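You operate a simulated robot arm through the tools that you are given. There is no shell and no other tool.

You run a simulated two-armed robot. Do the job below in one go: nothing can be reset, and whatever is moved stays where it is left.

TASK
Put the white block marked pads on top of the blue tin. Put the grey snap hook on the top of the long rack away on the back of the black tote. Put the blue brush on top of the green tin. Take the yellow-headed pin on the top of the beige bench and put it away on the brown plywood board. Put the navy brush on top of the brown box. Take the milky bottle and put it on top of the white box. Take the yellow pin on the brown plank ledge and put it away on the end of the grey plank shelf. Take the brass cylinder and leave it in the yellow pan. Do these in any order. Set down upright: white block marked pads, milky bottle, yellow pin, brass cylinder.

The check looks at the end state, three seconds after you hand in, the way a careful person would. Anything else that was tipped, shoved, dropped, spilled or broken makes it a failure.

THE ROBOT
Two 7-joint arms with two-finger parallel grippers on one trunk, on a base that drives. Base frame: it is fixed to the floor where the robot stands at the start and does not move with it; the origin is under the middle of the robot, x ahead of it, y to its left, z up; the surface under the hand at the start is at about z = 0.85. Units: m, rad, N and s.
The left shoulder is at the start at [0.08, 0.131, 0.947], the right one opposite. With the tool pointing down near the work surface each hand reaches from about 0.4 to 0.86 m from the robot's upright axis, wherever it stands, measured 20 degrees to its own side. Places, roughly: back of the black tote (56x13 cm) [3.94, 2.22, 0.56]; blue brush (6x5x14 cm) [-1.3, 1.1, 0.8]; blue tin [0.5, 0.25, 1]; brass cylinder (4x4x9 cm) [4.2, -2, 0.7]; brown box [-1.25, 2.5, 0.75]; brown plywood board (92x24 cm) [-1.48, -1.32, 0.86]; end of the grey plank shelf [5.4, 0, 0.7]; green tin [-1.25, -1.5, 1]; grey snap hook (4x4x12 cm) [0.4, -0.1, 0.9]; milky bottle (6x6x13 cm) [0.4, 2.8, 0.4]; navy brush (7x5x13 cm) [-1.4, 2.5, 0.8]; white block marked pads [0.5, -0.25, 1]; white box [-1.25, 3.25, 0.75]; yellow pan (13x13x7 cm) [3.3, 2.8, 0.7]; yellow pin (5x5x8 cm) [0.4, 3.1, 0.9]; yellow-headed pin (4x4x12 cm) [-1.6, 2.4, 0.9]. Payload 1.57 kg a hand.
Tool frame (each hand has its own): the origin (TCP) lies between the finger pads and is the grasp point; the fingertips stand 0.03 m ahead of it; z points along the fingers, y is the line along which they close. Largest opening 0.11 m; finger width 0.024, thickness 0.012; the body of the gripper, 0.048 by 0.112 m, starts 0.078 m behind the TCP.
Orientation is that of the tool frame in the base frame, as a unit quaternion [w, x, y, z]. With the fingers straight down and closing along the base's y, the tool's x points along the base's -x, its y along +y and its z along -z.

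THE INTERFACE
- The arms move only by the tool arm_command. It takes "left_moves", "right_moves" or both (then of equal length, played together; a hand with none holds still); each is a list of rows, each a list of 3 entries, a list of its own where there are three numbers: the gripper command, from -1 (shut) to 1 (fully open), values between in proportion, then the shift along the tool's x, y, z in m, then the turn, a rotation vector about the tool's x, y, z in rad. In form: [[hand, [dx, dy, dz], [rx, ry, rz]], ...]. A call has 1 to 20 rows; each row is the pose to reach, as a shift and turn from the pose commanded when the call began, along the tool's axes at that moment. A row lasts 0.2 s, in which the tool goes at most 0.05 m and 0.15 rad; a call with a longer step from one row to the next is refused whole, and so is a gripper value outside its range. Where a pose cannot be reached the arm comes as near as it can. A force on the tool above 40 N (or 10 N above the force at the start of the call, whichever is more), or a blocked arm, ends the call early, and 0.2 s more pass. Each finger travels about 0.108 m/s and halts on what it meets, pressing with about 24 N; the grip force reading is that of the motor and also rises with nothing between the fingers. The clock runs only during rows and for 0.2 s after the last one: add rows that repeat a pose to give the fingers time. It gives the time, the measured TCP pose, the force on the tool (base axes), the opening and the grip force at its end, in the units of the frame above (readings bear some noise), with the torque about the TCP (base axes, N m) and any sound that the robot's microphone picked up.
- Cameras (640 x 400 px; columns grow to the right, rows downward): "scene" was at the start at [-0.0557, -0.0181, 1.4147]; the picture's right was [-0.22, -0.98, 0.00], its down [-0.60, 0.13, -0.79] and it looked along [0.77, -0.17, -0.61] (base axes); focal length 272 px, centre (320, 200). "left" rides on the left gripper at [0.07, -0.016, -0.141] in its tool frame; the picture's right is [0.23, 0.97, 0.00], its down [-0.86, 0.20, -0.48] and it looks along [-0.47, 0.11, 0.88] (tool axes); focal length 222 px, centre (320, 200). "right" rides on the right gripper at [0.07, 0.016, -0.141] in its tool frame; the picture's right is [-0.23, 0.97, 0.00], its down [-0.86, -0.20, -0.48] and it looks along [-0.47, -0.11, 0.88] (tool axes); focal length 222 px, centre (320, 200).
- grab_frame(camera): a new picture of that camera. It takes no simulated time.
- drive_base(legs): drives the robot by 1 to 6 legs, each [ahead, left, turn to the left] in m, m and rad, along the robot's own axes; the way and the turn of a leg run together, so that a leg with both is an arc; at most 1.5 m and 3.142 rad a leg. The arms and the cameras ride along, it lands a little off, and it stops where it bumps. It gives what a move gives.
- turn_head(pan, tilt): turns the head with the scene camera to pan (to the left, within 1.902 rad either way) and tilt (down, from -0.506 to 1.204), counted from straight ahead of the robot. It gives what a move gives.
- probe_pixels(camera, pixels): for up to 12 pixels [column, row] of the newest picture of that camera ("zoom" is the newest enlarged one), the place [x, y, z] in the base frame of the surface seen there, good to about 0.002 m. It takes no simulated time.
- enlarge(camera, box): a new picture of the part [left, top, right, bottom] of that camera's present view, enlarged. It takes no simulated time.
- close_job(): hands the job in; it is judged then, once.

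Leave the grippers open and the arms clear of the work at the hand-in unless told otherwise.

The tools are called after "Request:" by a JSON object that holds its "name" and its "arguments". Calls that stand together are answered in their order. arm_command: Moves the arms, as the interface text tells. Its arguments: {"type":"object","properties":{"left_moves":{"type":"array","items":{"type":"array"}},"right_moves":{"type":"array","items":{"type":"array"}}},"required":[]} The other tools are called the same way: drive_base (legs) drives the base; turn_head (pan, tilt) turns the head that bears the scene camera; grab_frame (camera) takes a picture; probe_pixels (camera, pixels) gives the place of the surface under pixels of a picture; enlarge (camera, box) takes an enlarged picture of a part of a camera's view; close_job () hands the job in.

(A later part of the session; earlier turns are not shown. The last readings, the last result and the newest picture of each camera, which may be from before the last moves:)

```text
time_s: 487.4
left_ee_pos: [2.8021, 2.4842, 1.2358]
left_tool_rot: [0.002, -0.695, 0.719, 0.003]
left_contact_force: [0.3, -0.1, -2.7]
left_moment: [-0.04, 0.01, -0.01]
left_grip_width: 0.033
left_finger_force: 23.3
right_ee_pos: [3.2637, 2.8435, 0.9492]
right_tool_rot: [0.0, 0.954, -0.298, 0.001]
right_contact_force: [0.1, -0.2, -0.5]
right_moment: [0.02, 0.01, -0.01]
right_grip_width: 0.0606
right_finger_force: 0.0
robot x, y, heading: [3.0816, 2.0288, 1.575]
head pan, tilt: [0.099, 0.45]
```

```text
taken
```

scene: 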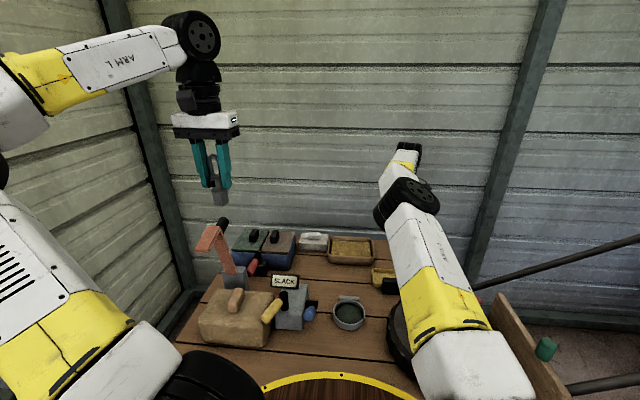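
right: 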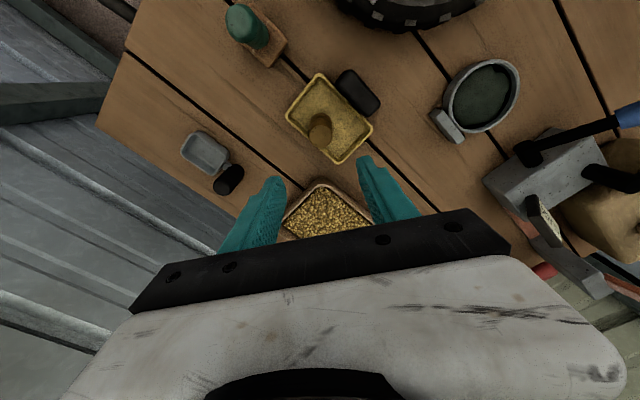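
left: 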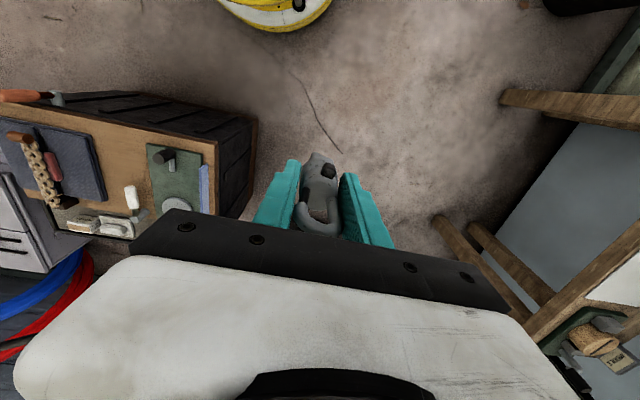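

The brass cylinder stands upright in the yellow pan. I'll raise and retract the right hand along its earlier path, then back off.

Request:
{"name": "arm_command", "arguments": {"right_moves": [[0.3, [0, 0, -0.04], [0, 0, 0]], [0.5, [0, 0, -0.08], [0, 0, 0]], [0.8, [0.02, 0.02, -0.12], [0, 0, 0]], [1, [0.045, 0.04, -0.155], [0, 0, 0]], [1, [0.07, 0.062, -0.185], [0, 0, 0]], [1, [0.1, 0.088, -0.21], [0, 0, 0]], [1, [0.13, 0.11, -0.225], [0, 0, 0]], [1, [0.152, 0.131, -0.225], [0, 0, 0]], [1, [0.152, 0.131, -0.225], [0, 0, 0]]]}}

Request:
{"name": "drive_base", "arguments": {"legs": [[-0.4, 0, 0]]}}

Request:
{"name": "grab_frame", "arguments": {"camera": "scene"}}

```text
time_s: 489.4
left_ee_pos: [2.8023, 2.4846, 1.2361]
left_tool_rot: [0.001, -0.695, 0.719, 0.002]
left_contact_force: [-1.2, 0.4, -1.7]
left_moment: [-0.01, -0.04, -0.03]
left_grip_width: 0.0329
left_finger_force: 23.8
right_ee_pos: [3.3153, 2.6509, 1.1698]
right_tool_rot: [0.0, 0.954, -0.299, 0.001]
right_contact_force: [0.1, 0.6, 0.2]
right_moment: [0.03, -0.01, 0.0]
right_grip_width: 0.1097
right_finger_force: 0.1
right hand out of reach, approached as far as the arm can: row 1, 2
robot x, y, heading: [3.0807, 2.0255, 1.574]
head pan, tilt: [0.099, 0.45]
```

```text
time_s: 491.9
left_ee_pos: [2.8053, 2.0908, 1.2361]
left_tool_rot: [0.001, -0.694, 0.72, 0.002]
left_contact_force: [0.6, -0.7, -0.9]
left_moment: [-0.02, 0.02, 0.01]
left_grip_width: 0.0331
left_finger_force: 23.7
right_ee_pos: [3.3156, 2.2564, 1.17]
right_tool_rot: [0.0, 0.954, -0.301, 0.0]
right_contact_force: [-0.8, 0.9, -0.3]
right_moment: [0.01, 0.0, 0.05]
right_grip_width: 0.1104
right_finger_force: 0.0
robot x, y, heading: [3.082, 1.6324, 1.57]
head pan, tilt: [0.099, 0.45]
```

```text
taken
```

scene: 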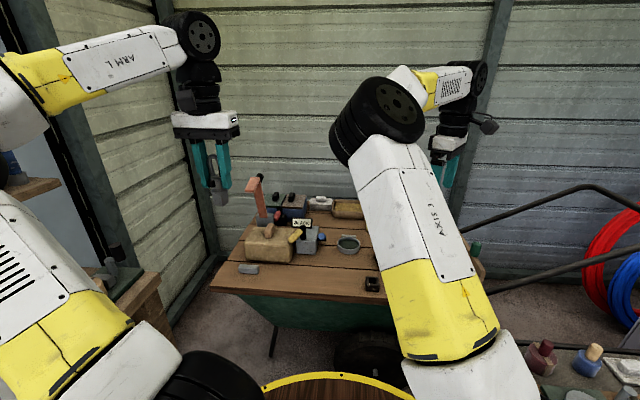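

The wheelbarrow's load is undisturbed. Now the hook: I'll go to the front of the tote and set it on the bare wood of its lid with the left hand, to re-grasp it with the right.

Request:
{"name": "drive_base", "arguments": {"legs": [[-0.25, 0, 0], [0, -1.08, 0]]}}

Request:
{"name": "turn_head", "arguments": {"pan": 0.2, "tilt": 0.75}}

Request:
{"name": "grab_frame", "arguments": {"camera": "scene"}}

Request:
{"name": "grab_frame", "arguments": {"camera": "left"}}

```text
time_s: 499.0
left_ee_pos: [3.9099, 1.855, 1.2353]
left_tool_rot: [0.001, -0.702, 0.712, 0.003]
left_contact_force: [-0.5, -0.5, -1.9]
left_moment: [-0.01, 0.0, -0.02]
left_grip_width: 0.0329
left_finger_force: 24.0
right_ee_pos: [4.4193, 2.0291, 1.1682]
right_tool_rot: [0.0, 0.957, -0.291, 0.0]
right_contact_force: [-0.4, -0.2, 0.2]
right_moment: [0.02, 0.0, -0.03]
right_grip_width: 0.1101
right_finger_force: 0.1
robot x, y, heading: [4.197, 1.4006, 1.589]
head pan, tilt: [0.099, 0.45]
```

```text
time_s: 499.8
left_ee_pos: [3.9107, 1.8538, 1.2363]
left_tool_rot: [0.001, -0.702, 0.712, 0.003]
left_contact_force: [-0.2, 0.2, -1.5]
left_moment: [-0.02, 0.0, 0.02]
left_grip_width: 0.0329
left_finger_force: 24.1
right_ee_pos: [4.4202, 2.0294, 1.1687]
right_tool_rot: [0.0, 0.957, -0.29, 0.001]
right_contact_force: [0.5, -0.1, 0.3]
right_moment: [0.0, 0.0, -0.01]
right_grip_width: 0.1101
right_finger_force: 0.2
robot x, y, heading: [4.1989, 1.4022, 1.594]
head pan, tilt: [0.201, 0.75]
```

```text
taken
```

scene: 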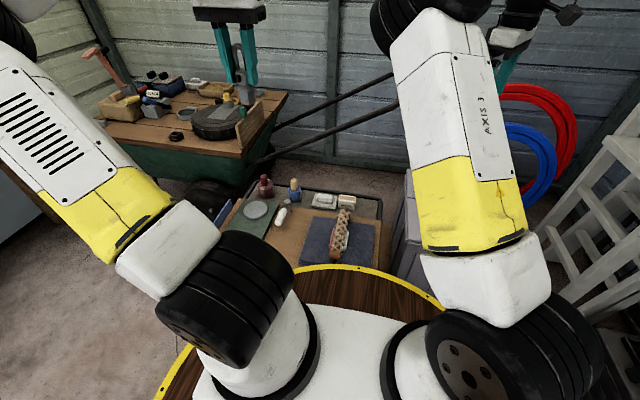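

```text
taken
```

left: 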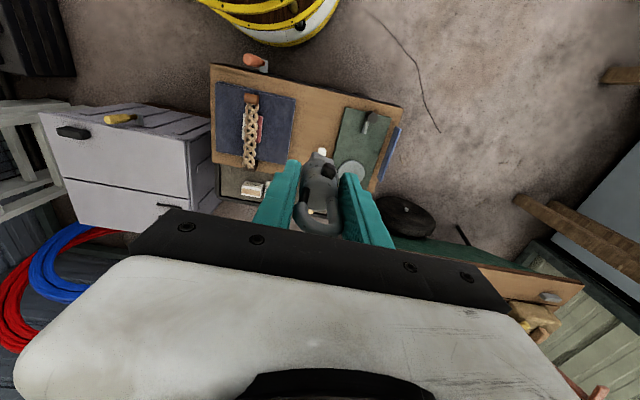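

The hook hangs over the lid. I'll probe the bare wood area in the left view.

Request:
{"name": "enlarge", "arguments": {"camera": "left", "box": [200, 60, 410, 210]}}

Request:
{"name": "probe_pixels", "arguments": {"camera": "left", "pixels": [[315, 110], [315, 130], [315, 95], [298, 130], [330, 130], [345, 110], [297, 100], [322, 150], [290, 160], [240, 185]]}}

```text
2.67 times, centred on (305, 135) of left
```

zoom: 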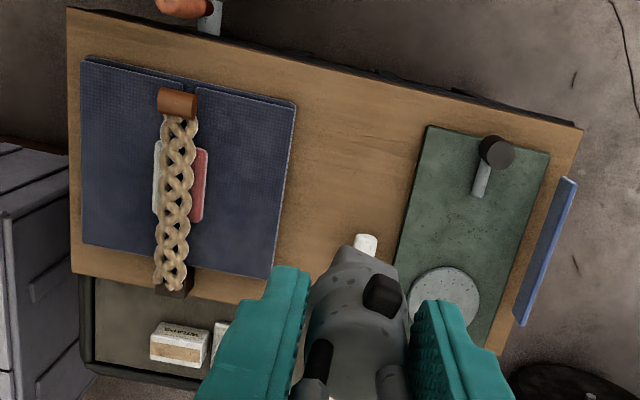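

```text
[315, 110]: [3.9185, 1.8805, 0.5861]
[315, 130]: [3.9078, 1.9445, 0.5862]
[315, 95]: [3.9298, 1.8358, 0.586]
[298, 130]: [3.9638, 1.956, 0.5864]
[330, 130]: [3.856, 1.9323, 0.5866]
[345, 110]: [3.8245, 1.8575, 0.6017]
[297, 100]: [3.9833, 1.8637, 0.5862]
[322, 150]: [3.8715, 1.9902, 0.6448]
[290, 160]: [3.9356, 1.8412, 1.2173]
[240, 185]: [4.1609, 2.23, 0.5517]
```

Bare wood is free around (3.915,1.925). I'll move the hook there and lower it to about 2 cm above the lid.

Request:
{"name": "arm_command", "arguments": {"left_moves": [[-1, [-0.035, -0.002, 0], [0, 0, 0]], [-1, [-0.0706, -0.0035, 0.02], [0, 0, 0]], [-1, [-0.0706, -0.0035, 0.065], [0, 0, 0]], [-1, [-0.0706, -0.0035, 0.11], [0, 0, 0]], [-1, [-0.0706, -0.0035, 0.155], [0, 0, 0]], [-1, [-0.0706, -0.0035, 0.2], [0, 0, 0]], [-1, [-0.0706, -0.0035, 0.245], [0, 0, 0]], [-1, [-0.0706, -0.0035, 0.29], [0, 0, 0]], [-1, [-0.0706, -0.0035, 0.335], [0, 0, 0]], [-1, [-0.0706, -0.0035, 0.38], [0, 0, 0]], [-1, [-0.0706, -0.0035, 0.425], [0, 0, 0]], [-1, [-0.0706, -0.0035, 0.47], [0, 0, 0]], [-1, [-0.0706, -0.0035, 0.515], [0, 0, 0]], [-1, [-0.0706, -0.0035, 0.55], [0, 0, 0]], [-1, [-0.0706, -0.0035, 0.55], [0, 0, 0]]]}}

Request:
{"name": "grab_frame", "arguments": {"camera": "left"}}

Request:
{"name": "grab_frame", "arguments": {"camera": "scene"}}

```text
time_s: 503.0
left_ee_pos: [3.9158, 1.9268, 0.6827]
left_tool_rot: [0.001, -0.701, 0.714, 0.002]
left_contact_force: [0.7, 0.3, -1.5]
left_moment: [-0.01, 0.01, -0.01]
left_grip_width: 0.033
left_finger_force: 24.0
right_ee_pos: [4.4178, 2.0299, 1.1679]
right_tool_rot: [0.0, 0.957, -0.291, 0.0]
right_contact_force: [0.1, 0.5, -0.6]
right_moment: [-0.01, -0.03, -0.01]
right_grip_width: 0.1099
right_finger_force: 0.1
robot x, y, heading: [4.1938, 1.4033, 1.59]
head pan, tilt: [0.201, 0.75]
```

```text
taken
```

left: 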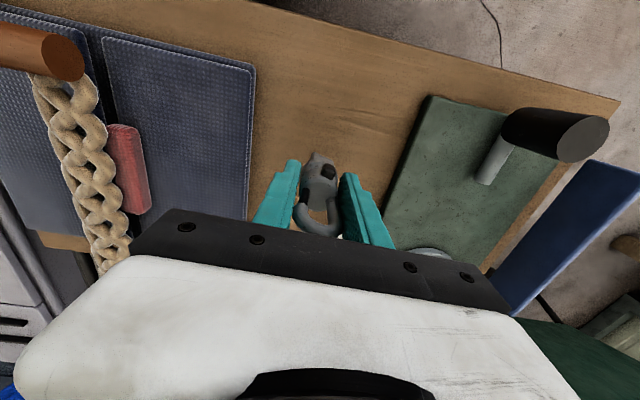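

```text
taken
```

scene: 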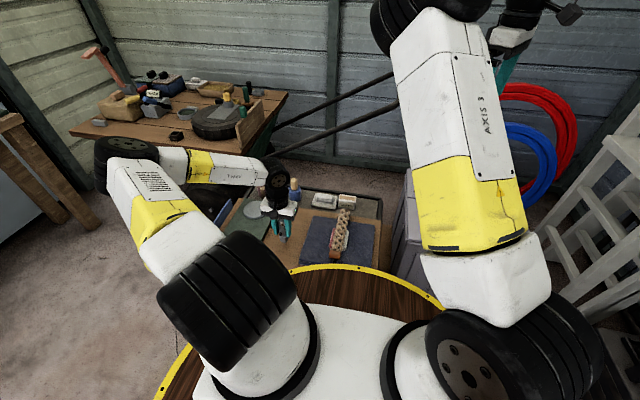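

The hook is about 2.5 cm above the lid. I'll lower it gently to contact.

Request:
{"name": "arm_command", "arguments": {"left_moves": [[-1, [0, 0, 0.01], [0, 0, 0]], [-1, [0, 0, 0.018], [0, 0, 0]], [-1, [0, 0, 0.022], [0, 0, 0]], [-1, [0, 0, 0.024], [0, 0, 0]], [-1, [0, 0, 0.025], [0, 0, 0]], [-1, [0, 0, 0.025], [0, 0, 0]]]}}

```text
time_s: 504.4
left_ee_pos: [3.9149, 1.9267, 0.6607]
left_tool_rot: [0.001, -0.702, 0.712, 0.002]
left_contact_force: [0.8, 0.2, -2.8]
left_moment: [0.01, -0.02, 0.0]
left_grip_width: 0.0331
left_finger_force: 23.9
right_ee_pos: [4.4196, 2.0292, 1.1681]
right_tool_rot: [0.0, 0.957, -0.291, 0.0]
right_contact_force: [-0.4, -0.3, 0.2]
right_moment: [0.0, -0.03, 0.0]
right_grip_width: 0.11
right_finger_force: 0.0
robot x, y, heading: [4.1955, 1.4043, 1.594]
head pan, tilt: [0.201, 0.75]
```

Request:
{"name": "arm_command", "arguments": {"left_moves": [[-1, [0, 0, 0.0015], [0, 0, 0]], [-1, [0, 0, 0.003], [0, 0, 0]], [-1, [0, 0, 0.0045], [0, 0, 0]], [-1, [0, 0, 0.0045], [0, 0, 0]]]}}

```text
time_s: 505.4
left_ee_pos: [3.9145, 1.9271, 0.6562]
left_tool_rot: [0.002, -0.702, 0.712, 0.002]
left_contact_force: [-0.1, -3.7, 17.1]
left_moment: [0.01, -0.07, 0.0]
left_grip_width: 0.0334
left_finger_force: 23.3
right_ee_pos: [4.4197, 2.0278, 1.1694]
right_tool_rot: [-0.001, 0.957, -0.29, 0.0]
right_contact_force: [-0.5, -1.0, -1.0]
right_moment: [-0.01, 0.0, -0.01]
right_grip_width: 0.1097
right_finger_force: 0.0
robot x, y, heading: [4.1961, 1.4025, 1.592]
head pan, tilt: [0.201, 0.75]
```

Contact. I'll relax 2 mm, open to 6 cm, and rise straight up.

Request:
{"name": "arm_command", "arguments": {"left_moves": [[-1, [0, 0, -0.001], [0, 0, 0]], [-1, [0, 0, -0.002], [0, 0, 0]], [-0.2, [0, 0, -0.002], [0, 0, 0]], [0.1, [0, 0, -0.002], [0, 0, 0]], [0.1, [0, 0, -0.002], [0, 0, 0]], [0.1, [0, 0, -0.03], [0, 0, 0]], [0.1, [0, 0, -0.07], [0, 0, 0]], [0.1, [0, 0, -0.115], [0, 0, 0]], [0.1, [0, 0, -0.16], [0, 0, 0]], [0.1, [0, 0, -0.205], [0, 0, 0]], [0.1, [0, 0, -0.25], [0, 0, 0]], [0.5, [0, 0, -0.295], [0, 0, 0]], [1, [0, 0, -0.34], [0, 0, 0]], [1, [0, 0, -0.385], [0, 0, 0]], [1, [0, 0, -0.43], [0, 0, 0]], [1, [0, 0, -0.475], [0, 0, 0]], [1, [0, 0, -0.52], [0, 0, 0]], [1, [0, 0, -0.55], [0, 0, 0]], [1, [0, 0, -0.55], [0, 0, 0]]]}}

Request:
{"name": "grab_frame", "arguments": {"camera": "left"}}

Request:
{"name": "grab_frame", "arguments": {"camera": "scene"}}

```text
time_s: 509.4
left_ee_pos: [3.913, 1.9245, 1.2061]
left_tool_rot: [0.001, -0.701, 0.713, 0.003]
left_contact_force: [-0.4, 0.5, -0.5]
left_moment: [0.01, -0.03, 0.02]
left_grip_width: 0.11
left_finger_force: 0.0
right_ee_pos: [4.4204, 2.0288, 1.1691]
right_tool_rot: [0.001, 0.957, -0.29, 0.0]
right_contact_force: [0.9, -0.1, 0.3]
right_moment: [-0.04, -0.02, 0.03]
right_grip_width: 0.1102
right_finger_force: 0.1
robot x, y, heading: [4.2002, 1.3992, 1.592]
head pan, tilt: [0.201, 0.75]
```

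```text
taken
```

left: 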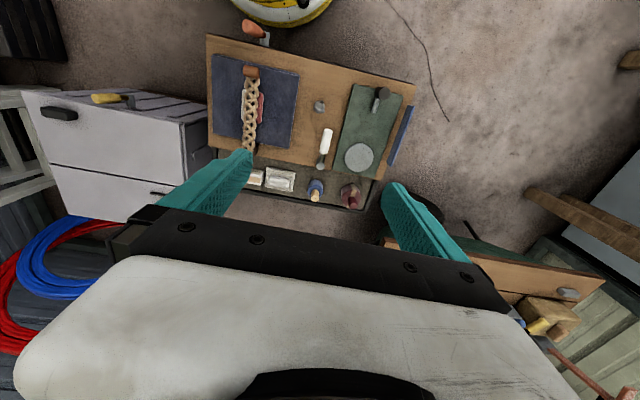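

```text
taken
```

scene: 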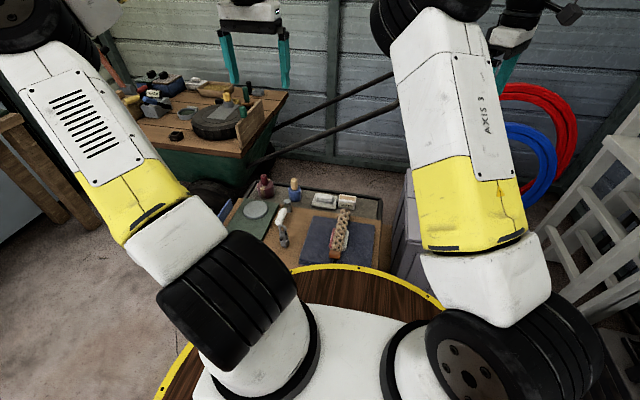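

The hook stands on the lid. From here the left camera sees the strip well; I'll enlarge and probe its right end (left side in this view).

Request:
{"name": "enlarge", "arguments": {"camera": "left", "box": [200, 130, 380, 220]}}

Request:
{"name": "probe_pixels", "arguments": {"camera": "zoom", "pixels": [[110, 140], [130, 120], [95, 120], [90, 160], [160, 175], [180, 150], [290, 160], [240, 180], [350, 200], [480, 190], [70, 100], [60, 180]]}}

```text
3.56 times, centred on (290, 175) of left
```

zoom: 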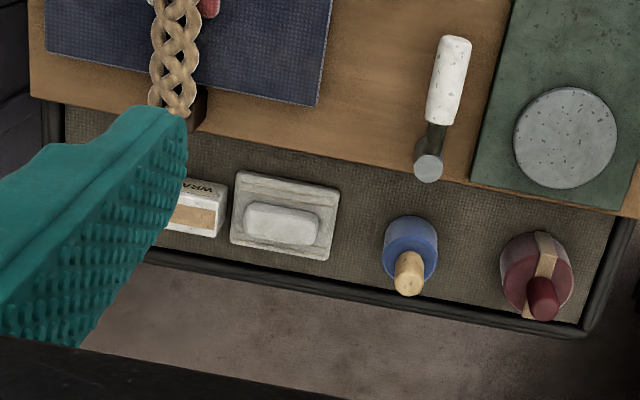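

```text
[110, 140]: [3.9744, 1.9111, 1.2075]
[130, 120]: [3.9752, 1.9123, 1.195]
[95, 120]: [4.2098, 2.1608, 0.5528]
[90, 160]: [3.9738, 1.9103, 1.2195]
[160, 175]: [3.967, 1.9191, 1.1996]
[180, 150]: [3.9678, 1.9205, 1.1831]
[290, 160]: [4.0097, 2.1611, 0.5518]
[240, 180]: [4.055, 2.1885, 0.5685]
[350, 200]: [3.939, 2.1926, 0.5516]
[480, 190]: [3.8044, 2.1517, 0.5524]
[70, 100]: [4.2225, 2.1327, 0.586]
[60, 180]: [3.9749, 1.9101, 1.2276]
```

The right end of the strip (x 4.14–4.24) is free. I'll now shift the base left so that the right hand can pick up the hook.

Request:
{"name": "drive_base", "arguments": {"legs": [[0, 0.485, -0.02]]}}

Request:
{"name": "grab_frame", "arguments": {"camera": "right"}}

```text
time_s: 512.2
left_ee_pos: [3.4425, 1.9278, 1.2056]
left_tool_rot: [0.001, -0.692, 0.722, 0.002]
left_contact_force: [-0.5, 0.7, -0.7]
left_moment: [0.04, 0.0, 0.02]
left_grip_width: 0.1099
left_finger_force: 0.0
right_ee_pos: [3.9519, 2.0199, 1.1688]
right_tool_rot: [0.0, 0.953, -0.304, 0.001]
right_contact_force: [0.2, -0.4, 0.4]
right_moment: [0.0, 0.01, 0.04]
right_grip_width: 0.11
right_finger_force: 0.0
robot x, y, heading: [3.7105, 1.397, 1.562]
head pan, tilt: [0.201, 0.75]
```

```text
taken
```

right: 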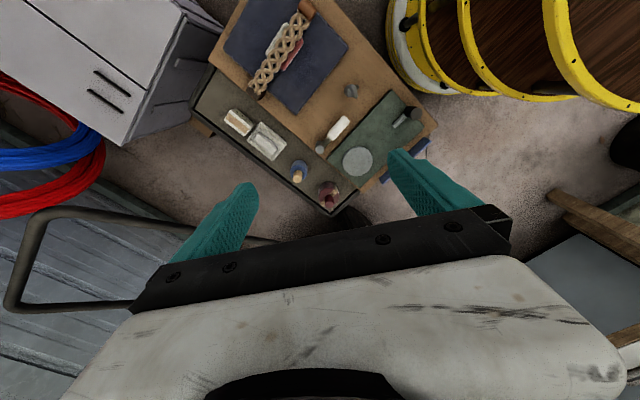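

The hook is at (352,90) in the right view, and the strip's free end at about (210,95). I'll enlarge and probe.

Request:
{"name": "enlarge", "arguments": {"camera": "right", "box": [180, 50, 400, 190]}}

Request:
{"name": "probe_pixels", "arguments": {"camera": "right", "pixels": [[352, 88], [350, 93], [210, 90], [220, 100], [200, 100], [212, 75], [240, 122], [228, 115], [250, 125], [195, 110], [215, 110], [205, 82]]}}

```text
2.86 times, centred on (290, 120) of right
```

zoom: 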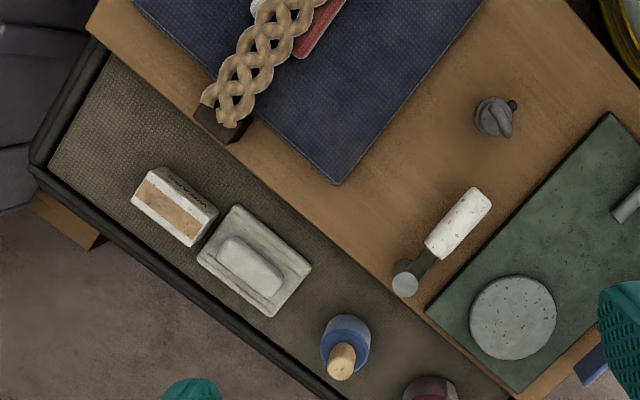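

```text
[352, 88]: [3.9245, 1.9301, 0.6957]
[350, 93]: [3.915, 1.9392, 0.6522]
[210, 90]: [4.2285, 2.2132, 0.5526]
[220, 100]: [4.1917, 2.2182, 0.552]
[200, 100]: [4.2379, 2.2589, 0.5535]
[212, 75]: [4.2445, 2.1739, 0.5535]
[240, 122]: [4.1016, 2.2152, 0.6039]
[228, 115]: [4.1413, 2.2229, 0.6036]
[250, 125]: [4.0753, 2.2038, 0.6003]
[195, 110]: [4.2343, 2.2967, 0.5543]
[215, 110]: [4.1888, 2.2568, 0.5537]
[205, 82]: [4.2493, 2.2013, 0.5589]
```

The free end is x 4.15–4.245. Hook centre is about (3.916,1.930). I'll yaw the right tool 0.62 rad counter-clockwise (closing along y) and bring it above the hook at z≈0.80.

Request:
{"name": "arm_command", "arguments": {"right_moves": [[1, [0.0045, 0.0188, 0], [0, 0, -0.124]], [1, [0.0091, 0.0377, 0], [0, 0, -0.248]], [0.8, [0.0136, 0.0565, 0], [0, 0, -0.372]], [0.6, [0.0182, 0.0754, 0.01], [0, 0, -0.496]], [0.4, [0.0227, 0.0942, 0.03], [0, 0, -0.62]], [0.3, [0.0227, 0.0942, 0.075], [0, 0, -0.62]], [0.3, [0.0227, 0.0942, 0.12], [0, 0, -0.62]], [0.3, [0.0227, 0.0942, 0.165], [0, 0, -0.62]], [0.3, [0.0227, 0.0942, 0.21], [0, 0, -0.62]], [0.3, [0.0227, 0.0942, 0.255], [0, 0, -0.62]], [0.3, [0.0227, 0.0942, 0.3], [0, 0, -0.62]], [0.3, [0.0227, 0.0942, 0.345], [0, 0, -0.62]], [0.3, [0.0227, 0.0942, 0.365], [0, 0, -0.62]], [0.3, [0.0227, 0.0942, 0.365], [0, 0, -0.62]]]}}

Request:
{"name": "grab_frame", "arguments": {"camera": "right"}}

Request:
{"name": "grab_frame", "arguments": {"camera": "scene"}}

```text
time_s: 515.2
left_ee_pos: [3.4436, 1.9284, 1.2051]
left_tool_rot: [0.002, -0.692, 0.722, 0.003]
left_contact_force: [-0.6, -0.3, 0.1]
left_moment: [0.02, -0.04, -0.03]
left_grip_width: 0.1102
left_finger_force: 0.1
right_ee_pos: [3.9139, 1.932, 0.8052]
right_tool_rot: [0.0, 1.0, 0.003, 0.001]
right_contact_force: [0.8, -0.5, 0.0]
right_moment: [-0.05, -0.01, 0.03]
right_grip_width: 0.0715
right_finger_force: 0.0
robot x, y, heading: [3.7099, 1.3985, 1.568]
head pan, tilt: [0.201, 0.75]
```

```text
taken
```

right: 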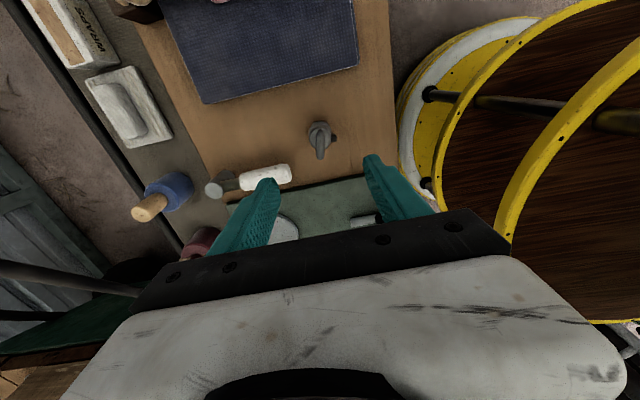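

```text
taken
```

scene: 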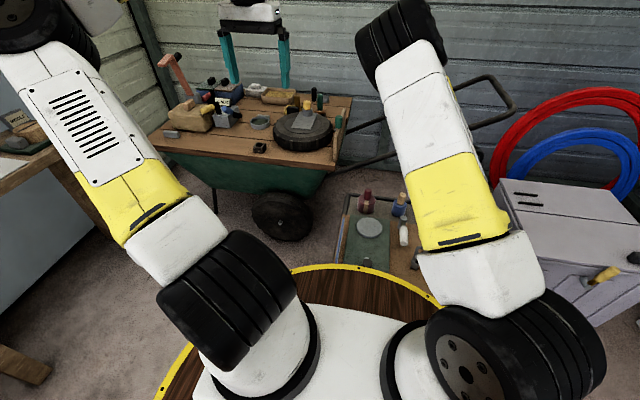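

Now I'll probe the hook in the right view for alignment.

Request:
{"name": "enlarge", "arguments": {"camera": "right", "box": [280, 100, 370, 180]}}

Request:
{"name": "probe_pixels", "arguments": {"camera": "right", "pixels": [[320, 148], [320, 155], [318, 140], [310, 130], [330, 133], [320, 127], [321, 158]]}}

```text
5.00 times, centred on (325, 140) of right
```

zoom: 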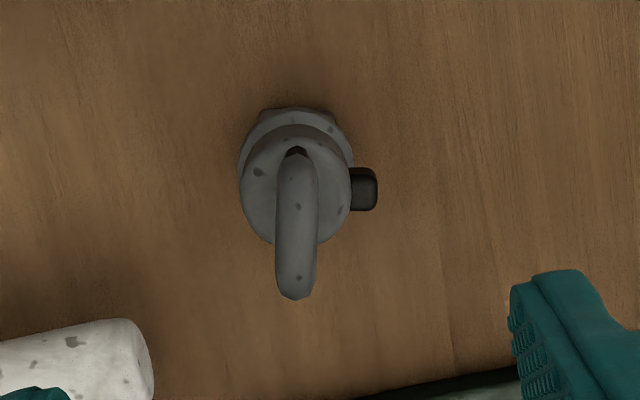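

```text
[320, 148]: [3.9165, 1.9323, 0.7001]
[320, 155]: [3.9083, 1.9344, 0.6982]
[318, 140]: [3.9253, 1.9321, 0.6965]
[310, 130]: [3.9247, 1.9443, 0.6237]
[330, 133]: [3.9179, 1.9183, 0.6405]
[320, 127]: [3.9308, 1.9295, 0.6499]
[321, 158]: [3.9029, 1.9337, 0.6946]
```

The hook's loop is along x; the fingers will close across y on its body. I'll descend to z≈0.657 and close.

Request:
{"name": "arm_command", "arguments": {"right_moves": [[0.3, [0.0024, 0, 0.04], [0, 0, 0]], [0.3, [0.0024, 0, 0.08], [0, 0, 0]], [0.3, [0.0024, 0, 0.12], [0, 0, 0]], [0.3, [0.0024, 0, 0.14], [0, 0, 0]], [0.3, [0.0024, 0, 0.148], [0, 0, 0]], [0.3, [0.0024, 0, 0.148], [0, 0, 0]]]}}

Request:
{"name": "grab_frame", "arguments": {"camera": "right"}}

```text
time_s: 516.6
left_ee_pos: [3.4431, 1.9286, 1.2057]
left_tool_rot: [0.001, -0.692, 0.722, 0.002]
left_contact_force: [0.1, 1.2, 0.0]
left_moment: [-0.02, 0.01, 0.0]
left_grip_width: 0.1104
left_finger_force: 0.2
right_ee_pos: [3.9168, 1.931, 0.657]
right_tool_rot: [0.0, 1.0, 0.002, 0.0]
right_contact_force: [0.1, 0.0, -0.3]
right_moment: [-0.02, -0.03, 0.01]
right_grip_width: 0.0717
right_finger_force: 0.0
robot x, y, heading: [3.7124, 1.4007, 1.562]
head pan, tilt: [0.201, 0.75]
```

```text
taken
```

right: 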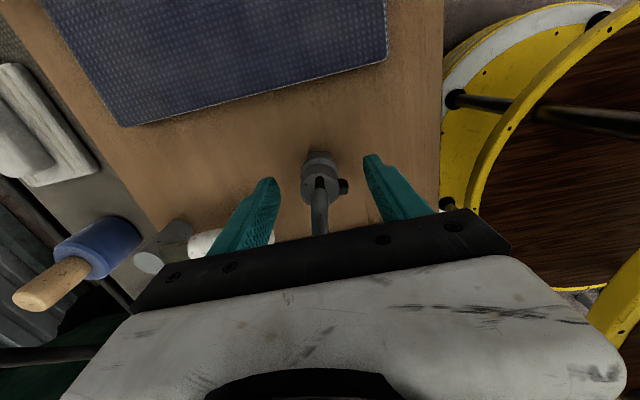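

The hook is between the fingers. I'll close and lift.

Request:
{"name": "arm_command", "arguments": {"right_moves": [[-1, [0, 0, 0], [0, 0, 0]], [-1, [0, 0, 0], [0, 0, 0]], [-1, [0, 0, 0], [0, 0, 0]], [-1, [0, 0, 0], [0, 0, 0]]]}}

Request:
{"name": "arm_command", "arguments": {"right_moves": [[-1, [0, 0, -0.02], [0, 0, 0]], [-1, [0, 0, -0.06], [0, 0, 0]], [-1, [0, 0, -0.1], [0, 0, 0]], [-1, [0, 0, -0.14], [0, 0, 0]], [-1, [0, 0, -0.18], [0, 0, 0]], [-1, [0, 0, -0.22], [0, 0, 0]], [-1, [0, 0, -0.22], [0, 0, 0]]]}}

Request:
{"name": "grab_frame", "arguments": {"camera": "right"}}

```text
time_s: 517.6
left_ee_pos: [3.4428, 1.9292, 1.2053]
left_tool_rot: [0.001, -0.692, 0.722, 0.003]
left_contact_force: [0.9, -0.4, 0.4]
left_moment: [0.03, 0.0, -0.04]
left_grip_width: 0.11
left_finger_force: 0.1
right_ee_pos: [3.9176, 1.9305, 0.6573]
right_tool_rot: [0.0, 1.0, 0.003, 0.0]
right_contact_force: [-0.9, -0.2, 0.4]
right_moment: [-0.04, -0.04, -0.02]
right_grip_width: 0.0334
right_finger_force: 24.4
robot x, y, heading: [3.7137, 1.3972, 1.564]
head pan, tilt: [0.201, 0.75]
```

```text
time_s: 519.2
left_ee_pos: [3.4418, 1.9279, 1.2049]
left_tool_rot: [0.001, -0.692, 0.722, 0.002]
left_contact_force: [0.0, -0.5, -0.8]
left_moment: [0.0, -0.03, 0.02]
left_grip_width: 0.1097
left_finger_force: 0.0
right_ee_pos: [3.9173, 1.9299, 0.8779]
right_tool_rot: [0.0, 1.0, 0.002, 0.0]
right_contact_force: [-0.3, -0.2, -1.2]
right_moment: [-0.02, 0.04, 0.01]
right_grip_width: 0.0334
right_finger_force: 23.6
robot x, y, heading: [3.7114, 1.3956, 1.566]
head pan, tilt: [0.201, 0.75]
```

```text
taken
```

right: 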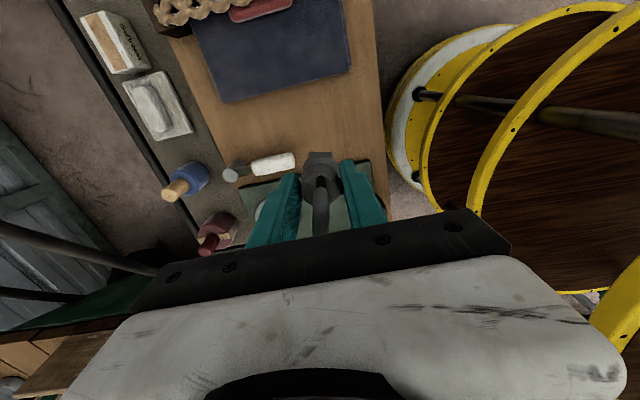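

The hook is held by the right hand. I'll shift the base right 0.29 m and forward 0.07 m (keeping clear of the orange-handled scraper on the tote's front).

Request:
{"name": "drive_base", "arguments": {"legs": [[0.07, -0.29, 0]]}}

Request:
{"name": "grab_frame", "arguments": {"camera": "right"}}

Request:
{"name": "grab_frame", "arguments": {"camera": "scene"}}

```text
time_s: 521.2
left_ee_pos: [3.7255, 1.9974, 1.2049]
left_tool_rot: [0.002, -0.693, 0.721, 0.003]
left_contact_force: [-0.2, 0.6, 0.7]
left_moment: [0.01, 0.01, -0.01]
left_grip_width: 0.1102
left_finger_force: 0.1
right_ee_pos: [4.2015, 1.9995, 0.8773]
right_tool_rot: [0.0, 1.0, 0.003, 0.0]
right_contact_force: [0.4, -0.4, -2.2]
right_moment: [0.03, -0.04, -0.02]
right_grip_width: 0.0337
right_finger_force: 24.2
robot x, y, heading: [3.9985, 1.4723, 1.569]
head pan, tilt: [0.201, 0.75]
```

```text
taken
```

right: 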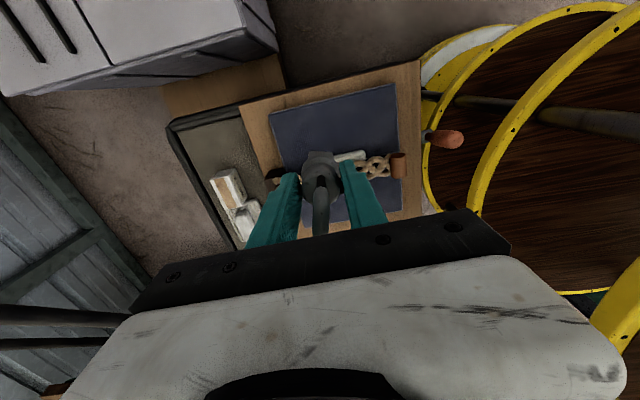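

```text
taken
```

scene: 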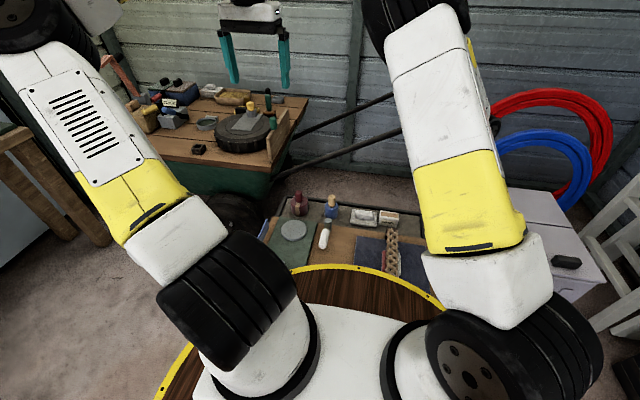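

I'll probe the wheelbarrow's handle bars behind the tote, to be sure that the hand keeps clear.

Request:
{"name": "probe_pixels", "arguments": {"camera": "scene", "pixels": [[330, 150], [360, 137], [340, 117], [370, 104], [390, 130], [388, 97]]}}

Request:
{"name": "probe_pixels", "arguments": {"camera": "right", "pixels": [[60, 318], [100, 345], [200, 150], [215, 140], [190, 140], [225, 185], [170, 130], [240, 240]]}}

```text
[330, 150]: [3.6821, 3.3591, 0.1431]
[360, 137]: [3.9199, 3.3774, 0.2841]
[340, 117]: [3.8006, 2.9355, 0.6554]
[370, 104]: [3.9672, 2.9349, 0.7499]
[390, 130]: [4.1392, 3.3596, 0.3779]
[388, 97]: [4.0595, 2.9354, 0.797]
```

```text
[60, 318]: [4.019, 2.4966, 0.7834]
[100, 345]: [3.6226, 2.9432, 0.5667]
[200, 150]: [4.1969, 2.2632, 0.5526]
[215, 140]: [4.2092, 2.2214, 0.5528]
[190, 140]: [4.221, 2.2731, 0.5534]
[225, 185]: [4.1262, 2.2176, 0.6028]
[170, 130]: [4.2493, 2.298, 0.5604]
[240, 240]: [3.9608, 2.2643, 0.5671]
```

The nearest bar is at y≈2.5, 20 cm beyond. I'll move the hook forward to (4.20,2.222).

Request:
{"name": "arm_command", "arguments": {"right_moves": [[-1, [0, -0.037, 0], [0, 0, 0]], [-1, [0, -0.074, 0], [0, 0, 0]], [-1, [0, -0.111, 0], [0, 0, 0]], [-1, [-0.001, -0.148, 0], [0, 0, 0]], [-1, [-0.0015, -0.185, 0], [0, 0, 0]], [-1, [-0.0015, -0.2225, 0], [0, 0, 0]], [-1, [-0.0015, -0.2225, 0], [0, 0, 0]]]}}

Request:
{"name": "grab_frame", "arguments": {"camera": "right"}}

```text
time_s: 522.8
left_ee_pos: [3.726, 1.9966, 1.2052]
left_tool_rot: [0.001, -0.693, 0.721, 0.002]
left_contact_force: [-0.4, 0.3, 0.6]
left_moment: [0.01, -0.04, -0.02]
left_grip_width: 0.1103
left_finger_force: 0.1
right_ee_pos: [4.1989, 2.2203, 0.8765]
right_tool_rot: [0.0, 1.0, 0.003, 0.0]
right_contact_force: [-0.7, 0.5, -1.8]
right_moment: [0.0, 0.0, 0.03]
right_grip_width: 0.0336
right_finger_force: 24.3
robot x, y, heading: [3.9977, 1.4656, 1.563]
head pan, tilt: [0.201, 0.75]
```

```text
taken
```

right: 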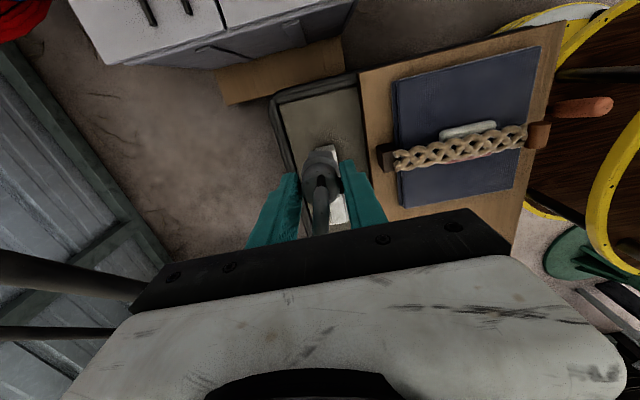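

The hook is above the free end. I'll lower it to about 1 cm above the strip.

Request:
{"name": "arm_command", "arguments": {"right_moves": [[-1, [0, 0, 0.045], [0, 0, 0]], [-1, [0, 0, 0.09], [0, 0, 0]], [-1, [0, 0, 0.135], [0, 0, 0]], [-1, [0, 0, 0.18], [0, 0, 0]], [-1, [0, 0, 0.215], [0, 0, 0]], [-1, [0, 0, 0.24], [0, 0, 0]], [-1, [0, 0, 0.24], [0, 0, 0]]]}}

Request:
{"name": "grab_frame", "arguments": {"camera": "right"}}

Request:
{"name": "grab_frame", "arguments": {"camera": "scene"}}

```text
time_s: 524.4
left_ee_pos: [3.7245, 1.9972, 1.2049]
left_tool_rot: [0.001, -0.693, 0.721, 0.004]
left_contact_force: [-0.8, -0.3, -0.4]
left_moment: [0.04, -0.02, 0.01]
left_grip_width: 0.11
left_finger_force: 0.1
right_ee_pos: [4.1968, 2.2207, 0.6389]
right_tool_rot: [0.0, 1.0, 0.003, 0.0]
right_contact_force: [0.3, -0.2, -1.7]
right_moment: [0.0, 0.0, -0.01]
right_grip_width: 0.0332
right_finger_force: 23.6
robot x, y, heading: [3.9982, 1.4686, 1.568]
head pan, tilt: [0.201, 0.75]
```

```text
taken
```

right: 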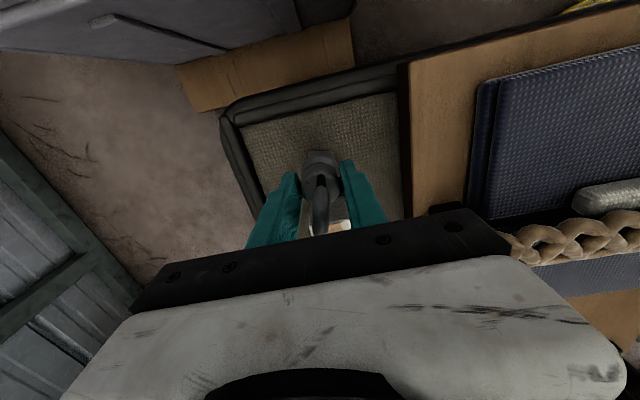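

```text
taken
```

scene: 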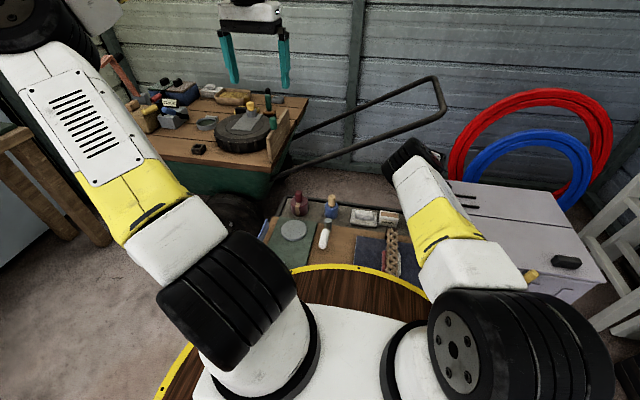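

Well placed in the free end. I'll ease down to contact.

Request:
{"name": "arm_command", "arguments": {"right_moves": [[-1, [0, 0, 0.006], [0, 0, 0]], [-1, [0, 0, 0.011], [0, 0, 0]], [-1, [0, 0, 0.013], [0, 0, 0]], [-1, [0, 0, 0.0145], [0, 0, 0]], [-1, [0, 0, 0.0145], [0, 0, 0]]]}}

```text
time_s: 525.6
left_ee_pos: [3.7267, 1.9968, 1.2053]
left_tool_rot: [0.001, -0.693, 0.721, 0.003]
left_contact_force: [-0.5, -0.8, -0.8]
left_moment: [-0.02, -0.01, -0.05]
left_grip_width: 0.1103
left_finger_force: 0.1
right_ee_pos: [4.1988, 2.2219, 0.6252]
right_tool_rot: [-0.002, 1.0, 0.003, 0.0]
right_contact_force: [-0.5, -2.8, 17.7]
right_moment: [-0.39, 0.04, 0.0]
right_grip_width: 0.0336
right_finger_force: 24.2
robot x, y, heading: [3.9953, 1.4654, 1.568]
head pan, tilt: [0.201, 0.75]
```

Contact (18 N). I'll relax 2 mm, open to 5.5 cm, and rise straight up.

Request:
{"name": "arm_command", "arguments": {"right_moves": [[-1, [0, 0, -0.001], [0, 0, 0]], [-1, [0, 0, -0.0018], [0, 0, 0]], [-1, [0, 0, -0.0018], [0, 0, 0]]]}}

Request:
{"name": "arm_command", "arguments": {"right_moves": [[-0.2, [0, 0, 0], [0, 0, 0]], [0, [0, 0, 0], [0, 0, 0]], [0, [0, 0, 0], [0, 0, 0]], [0, [0, 0, -0.03], [0, 0, 0]], [0, [0, 0, -0.07], [0, 0, 0]], [0, [0, 0, -0.11], [0, 0, 0]], [0, [0, 0, -0.15], [0, 0, 0]], [0, [0, 0, -0.19], [0, 0, 0]], [0, [0, 0, -0.23], [0, 0, 0]], [0, [0, 0, -0.23], [0, 0, 0]]]}}

Request:
{"name": "grab_frame", "arguments": {"camera": "right"}}

```text
time_s: 526.4
left_ee_pos: [3.7254, 1.9985, 1.2059]
left_tool_rot: [0.001, -0.693, 0.721, 0.002]
left_contact_force: [0.4, -0.3, 0.0]
left_moment: [0.0, 0.0, -0.01]
left_grip_width: 0.1102
left_finger_force: 0.0
right_ee_pos: [4.198, 2.2208, 0.6251]
right_tool_rot: [0.001, 1.0, 0.003, 0.0]
right_contact_force: [0.4, 1.7, 1.7]
right_moment: [0.16, 0.01, 0.0]
right_grip_width: 0.0333
right_finger_force: 23.8
robot x, y, heading: [3.9974, 1.47, 1.569]
head pan, tilt: [0.201, 0.75]
```

```text
time_s: 528.6
left_ee_pos: [3.7261, 1.9976, 1.2054]
left_tool_rot: [0.001, -0.693, 0.721, 0.002]
left_contact_force: [-0.1, 0.5, 0.2]
left_moment: [0.0, -0.01, -0.01]
left_grip_width: 0.11
left_finger_force: 0.1
right_ee_pos: [4.2001, 2.2211, 0.8532]
right_tool_rot: [0.001, 1.0, 0.003, -0.001]
right_contact_force: [0.1, -1.0, -0.4]
right_moment: [-0.01, -0.02, -0.04]
right_grip_width: 0.055
right_finger_force: 0.1
robot x, y, heading: [3.9963, 1.4678, 1.567]
head pan, tilt: [0.201, 0.75]
```

```text
taken
```

right: 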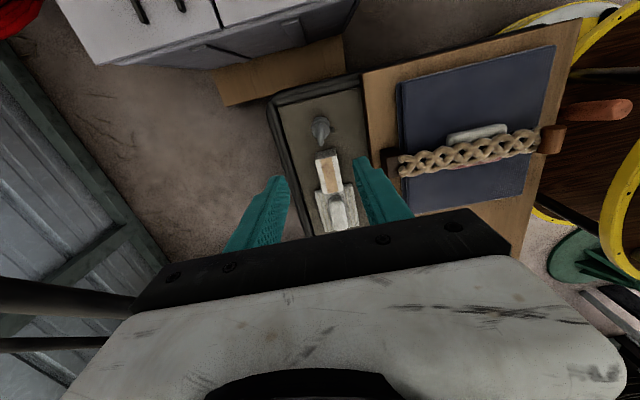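

The hook stands on the back strip of the tote. I'll raise and retract the right hand, then back the base away for a final check.

Request:
{"name": "arm_command", "arguments": {"right_moves": [[0, [0, 0, -0.045], [0, 0, 0]], [0, [0, 0, -0.09], [0, 0, 0]], [0.3, [0, 0.02, -0.135], [0, 0, 0]], [0.6, [0, 0.05, -0.17], [0, 0, 0]], [1, [0, 0.085, -0.2], [0, 0, 0]], [1, [0, 0.12, -0.23], [0, 0, 0]], [1, [0, 0.15, -0.25], [0, 0, 0]], [1, [0, 0.15, -0.25], [0, 0, 0]]]}}

Request:
{"name": "drive_base", "arguments": {"legs": [[-0.4, 0, 0]]}}

Request:
{"name": "grab_frame", "arguments": {"camera": "scene"}}

Request:
{"name": "enlarge", "arguments": {"camera": "scene", "box": [240, 80, 440, 230]}}

```text
time_s: 530.4
left_ee_pos: [3.7253, 1.9964, 1.2051]
left_tool_rot: [0.001, -0.693, 0.721, 0.003]
left_contact_force: [-0.2, 0.1, 0.0]
left_moment: [-0.03, 0.0, -0.02]
left_grip_width: 0.1101
left_finger_force: 0.0
right_ee_pos: [4.2025, 2.0714, 1.1055]
right_tool_rot: [0.0, 1.0, 0.004, -0.001]
right_contact_force: [0.4, 0.3, 0.5]
right_moment: [0.0, -0.01, -0.03]
right_grip_width: 0.1098
right_finger_force: 0.0
robot x, y, heading: [3.9948, 1.4673, 1.569]
head pan, tilt: [0.201, 0.75]
```

```text
time_s: 532.9
left_ee_pos: [3.7236, 1.5954, 1.2059]
left_tool_rot: [0.001, -0.692, 0.722, 0.003]
left_contact_force: [0.9, -0.1, -0.1]
left_moment: [0.0, 0.05, 0.0]
left_grip_width: 0.1101
left_finger_force: 0.1
right_ee_pos: [4.2005, 1.6689, 1.1051]
right_tool_rot: [0.0, 1.0, 0.002, 0.0]
right_contact_force: [0.6, 0.4, -0.1]
right_moment: [0.02, 0.02, 0.0]
right_grip_width: 0.1098
right_finger_force: 0.1
robot x, y, heading: [3.9973, 1.0626, 1.562]
head pan, tilt: [0.201, 0.75]
```

```text
taken
```

scene: 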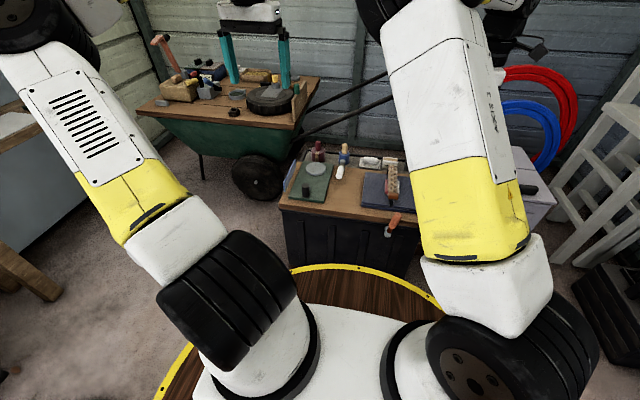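

```text
2.67 times, centred on (340, 155) of scene
```

zoom: 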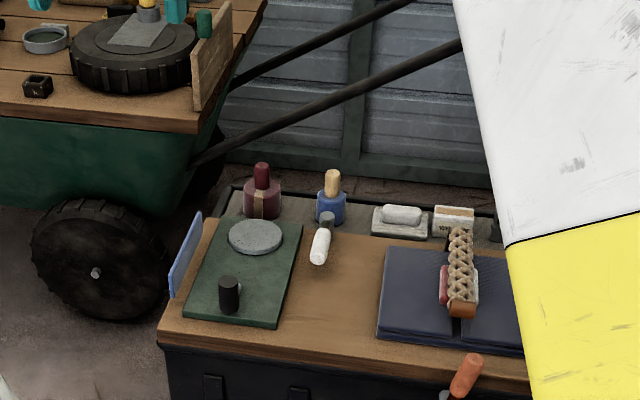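

The arm hides the hook in this view. I'll check with the right wrist camera, and look at the pan and the shelf pin after moving a bit.

Request:
{"name": "enlarge", "arguments": {"camera": "right", "box": [180, 120, 480, 260]}}

Request:
{"name": "drive_base", "arguments": {"legs": [[-0.35, -0.35, 0]]}}

Request:
{"name": "turn_head", "arguments": {"pan": 0.3, "tilt": 0.45}}

Request:
{"name": "grab_frame", "arguments": {"camera": "scene"}}

```text
2.13 times, centred on (330, 190) of right
```

zoom: 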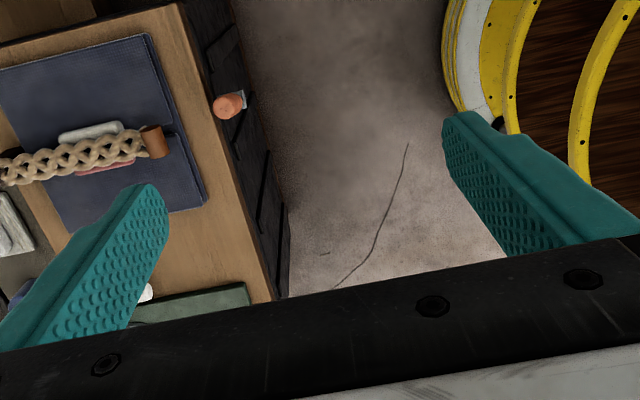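

```text
time_s: 535.9
left_ee_pos: [4.0845, 1.242, 1.2051]
left_tool_rot: [0.002, -0.689, 0.724, 0.003]
left_contact_force: [0.0, 0.1, 0.2]
left_moment: [0.0, -0.03, 0.01]
left_grip_width: 0.1099
left_finger_force: 0.0
right_ee_pos: [4.5611, 1.3116, 1.1051]
right_tool_rot: [0.0, 1.0, -0.002, 0.0]
right_contact_force: [-0.4, -0.2, -0.4]
right_moment: [-0.02, -0.01, 0.0]
right_grip_width: 0.11
right_finger_force: 0.1
robot x, y, heading: [4.3487, 0.71, 1.552]
head pan, tilt: [0.201, 0.75]
```

```text
time_s: 536.7
left_ee_pos: [4.0841, 1.2412, 1.2048]
left_tool_rot: [0.001, -0.689, 0.725, 0.002]
left_contact_force: [-0.6, 0.8, 0.4]
left_moment: [0.01, 0.03, -0.01]
left_grip_width: 0.1099
left_finger_force: 0.1
right_ee_pos: [4.5628, 1.3103, 1.1041]
right_tool_rot: [0.0, 1.0, -0.002, 0.001]
right_contact_force: [0.6, -1.3, 0.4]
right_moment: [0.0, 0.0, 0.02]
right_grip_width: 0.1098
right_finger_force: 0.0
robot x, y, heading: [4.3496, 0.7082, 1.559]
head pan, tilt: [0.3, 0.45]
```

```text
taken
```

scene: 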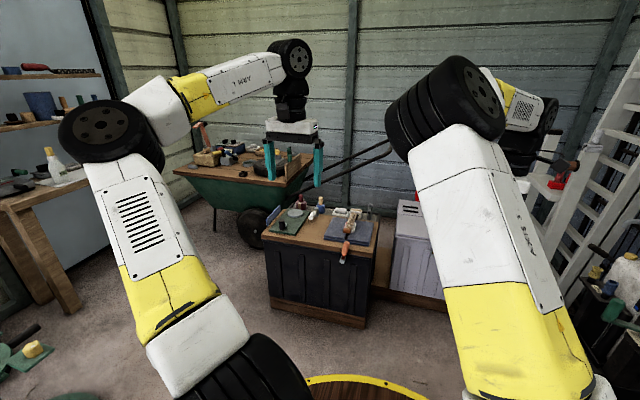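

Request:
{"name": "enlarge", "arguments": {"camera": "scene", "box": [250, 180, 400, 270]}}

Request:
{"name": "enlarge", "arguments": {"camera": "scene", "box": [170, 120, 320, 210]}}

```text
4.27 times, centred on (325, 225) of scene
```

zoom: 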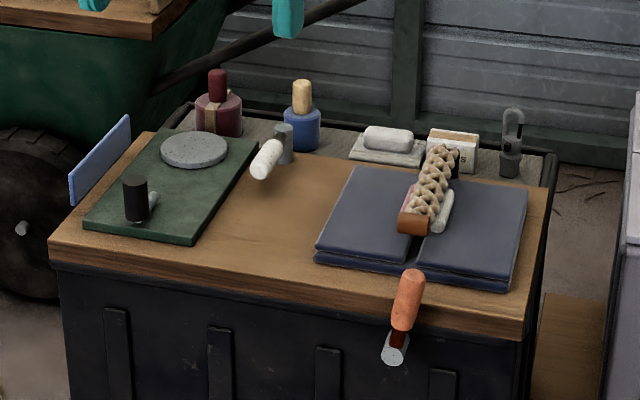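

```text
4.27 times, centred on (245, 165) of scene
```

zoom: 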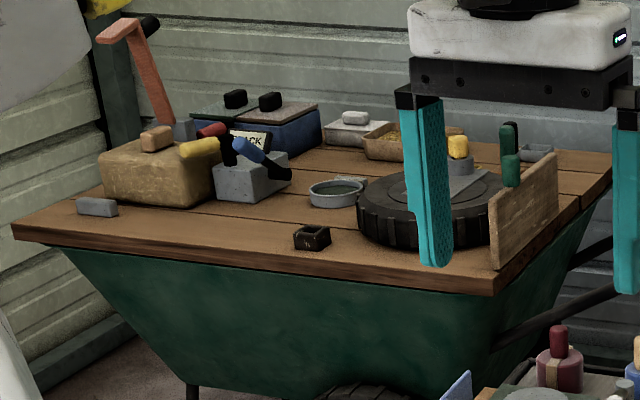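

The hook stands upright on the tote's back, and everything else there is untouched. I'll turn right a little to verify the yellow pin on the shelf.

Request:
{"name": "drive_base", "arguments": {"legs": [[-0.2, 0.2, 0], [0, 0, -1.2]]}}

Request:
{"name": "turn_head", "arguments": {"pan": -0.9, "tilt": 0.4}}

Request:
{"name": "grab_frame", "arguments": {"camera": "scene"}}

```text
time_s: 541.7
left_ee_pos: [4.5463, 0.9543, 1.2061]
left_tool_rot: [0.003, -0.16, 0.987, 0.001]
left_contact_force: [-1.3, 0.1, 0.4]
left_moment: [0.01, 0.0, 0.01]
left_grip_width: 0.1099
left_finger_force: 0.0
right_ee_pos: [4.7838, 0.5358, 1.1036]
right_tool_rot: [0.0, 0.824, -0.566, 0.0]
right_contact_force: [-0.1, -0.1, -0.6]
right_moment: [0.0, -0.01, 0.01]
right_grip_width: 0.1099
right_finger_force: 0.1
robot x, y, heading: [4.1466, 0.5103, 0.354]
head pan, tilt: [0.3, 0.45]
```

```text
time_s: 543.1
left_ee_pos: [4.5478, 0.954, 1.2051]
left_tool_rot: [0.003, -0.16, 0.987, 0.001]
left_contact_force: [-0.1, -0.3, 0.6]
left_moment: [0.02, -0.02, 0.0]
left_grip_width: 0.1102
left_finger_force: 0.1
right_ee_pos: [4.7839, 0.5345, 1.1027]
right_tool_rot: [0.0, 0.825, -0.565, 0.0]
right_contact_force: [0.0, 0.7, 1.0]
right_moment: [-0.02, 0.02, 0.02]
right_grip_width: 0.1099
right_finger_force: 0.0
robot x, y, heading: [4.154, 0.5124, 0.355]
head pan, tilt: [-0.901, 0.4]
```

```text
taken
```

scene: 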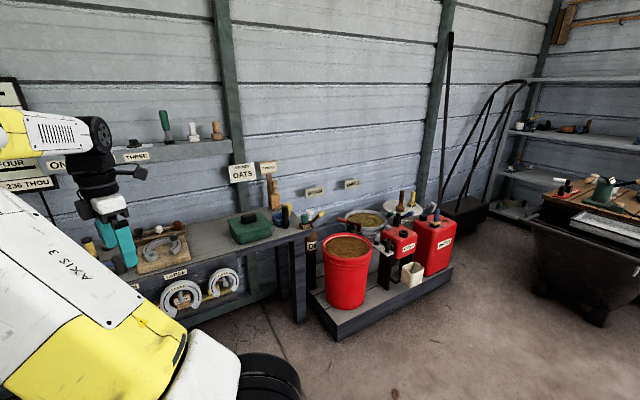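

Request:
{"name": "enlarge", "arguments": {"camera": "scene", "box": [220, 150, 360, 250]}}

Request:
{"name": "probe_pixels", "arguments": {"camera": "zoom", "pixels": [[300, 285], [310, 275], [350, 280], [365, 300], [390, 285], [330, 280], [250, 230], [400, 300]]}}

```text
4.00 times, centred on (290, 200) of scene
```

zoom: 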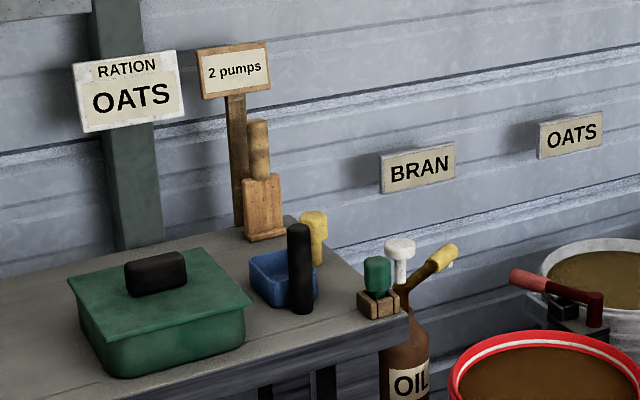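

```text
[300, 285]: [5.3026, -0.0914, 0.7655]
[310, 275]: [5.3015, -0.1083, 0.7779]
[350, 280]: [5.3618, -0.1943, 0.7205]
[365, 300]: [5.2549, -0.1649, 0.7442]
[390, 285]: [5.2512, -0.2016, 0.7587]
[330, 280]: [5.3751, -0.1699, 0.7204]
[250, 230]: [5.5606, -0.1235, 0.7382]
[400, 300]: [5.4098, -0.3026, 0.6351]
```

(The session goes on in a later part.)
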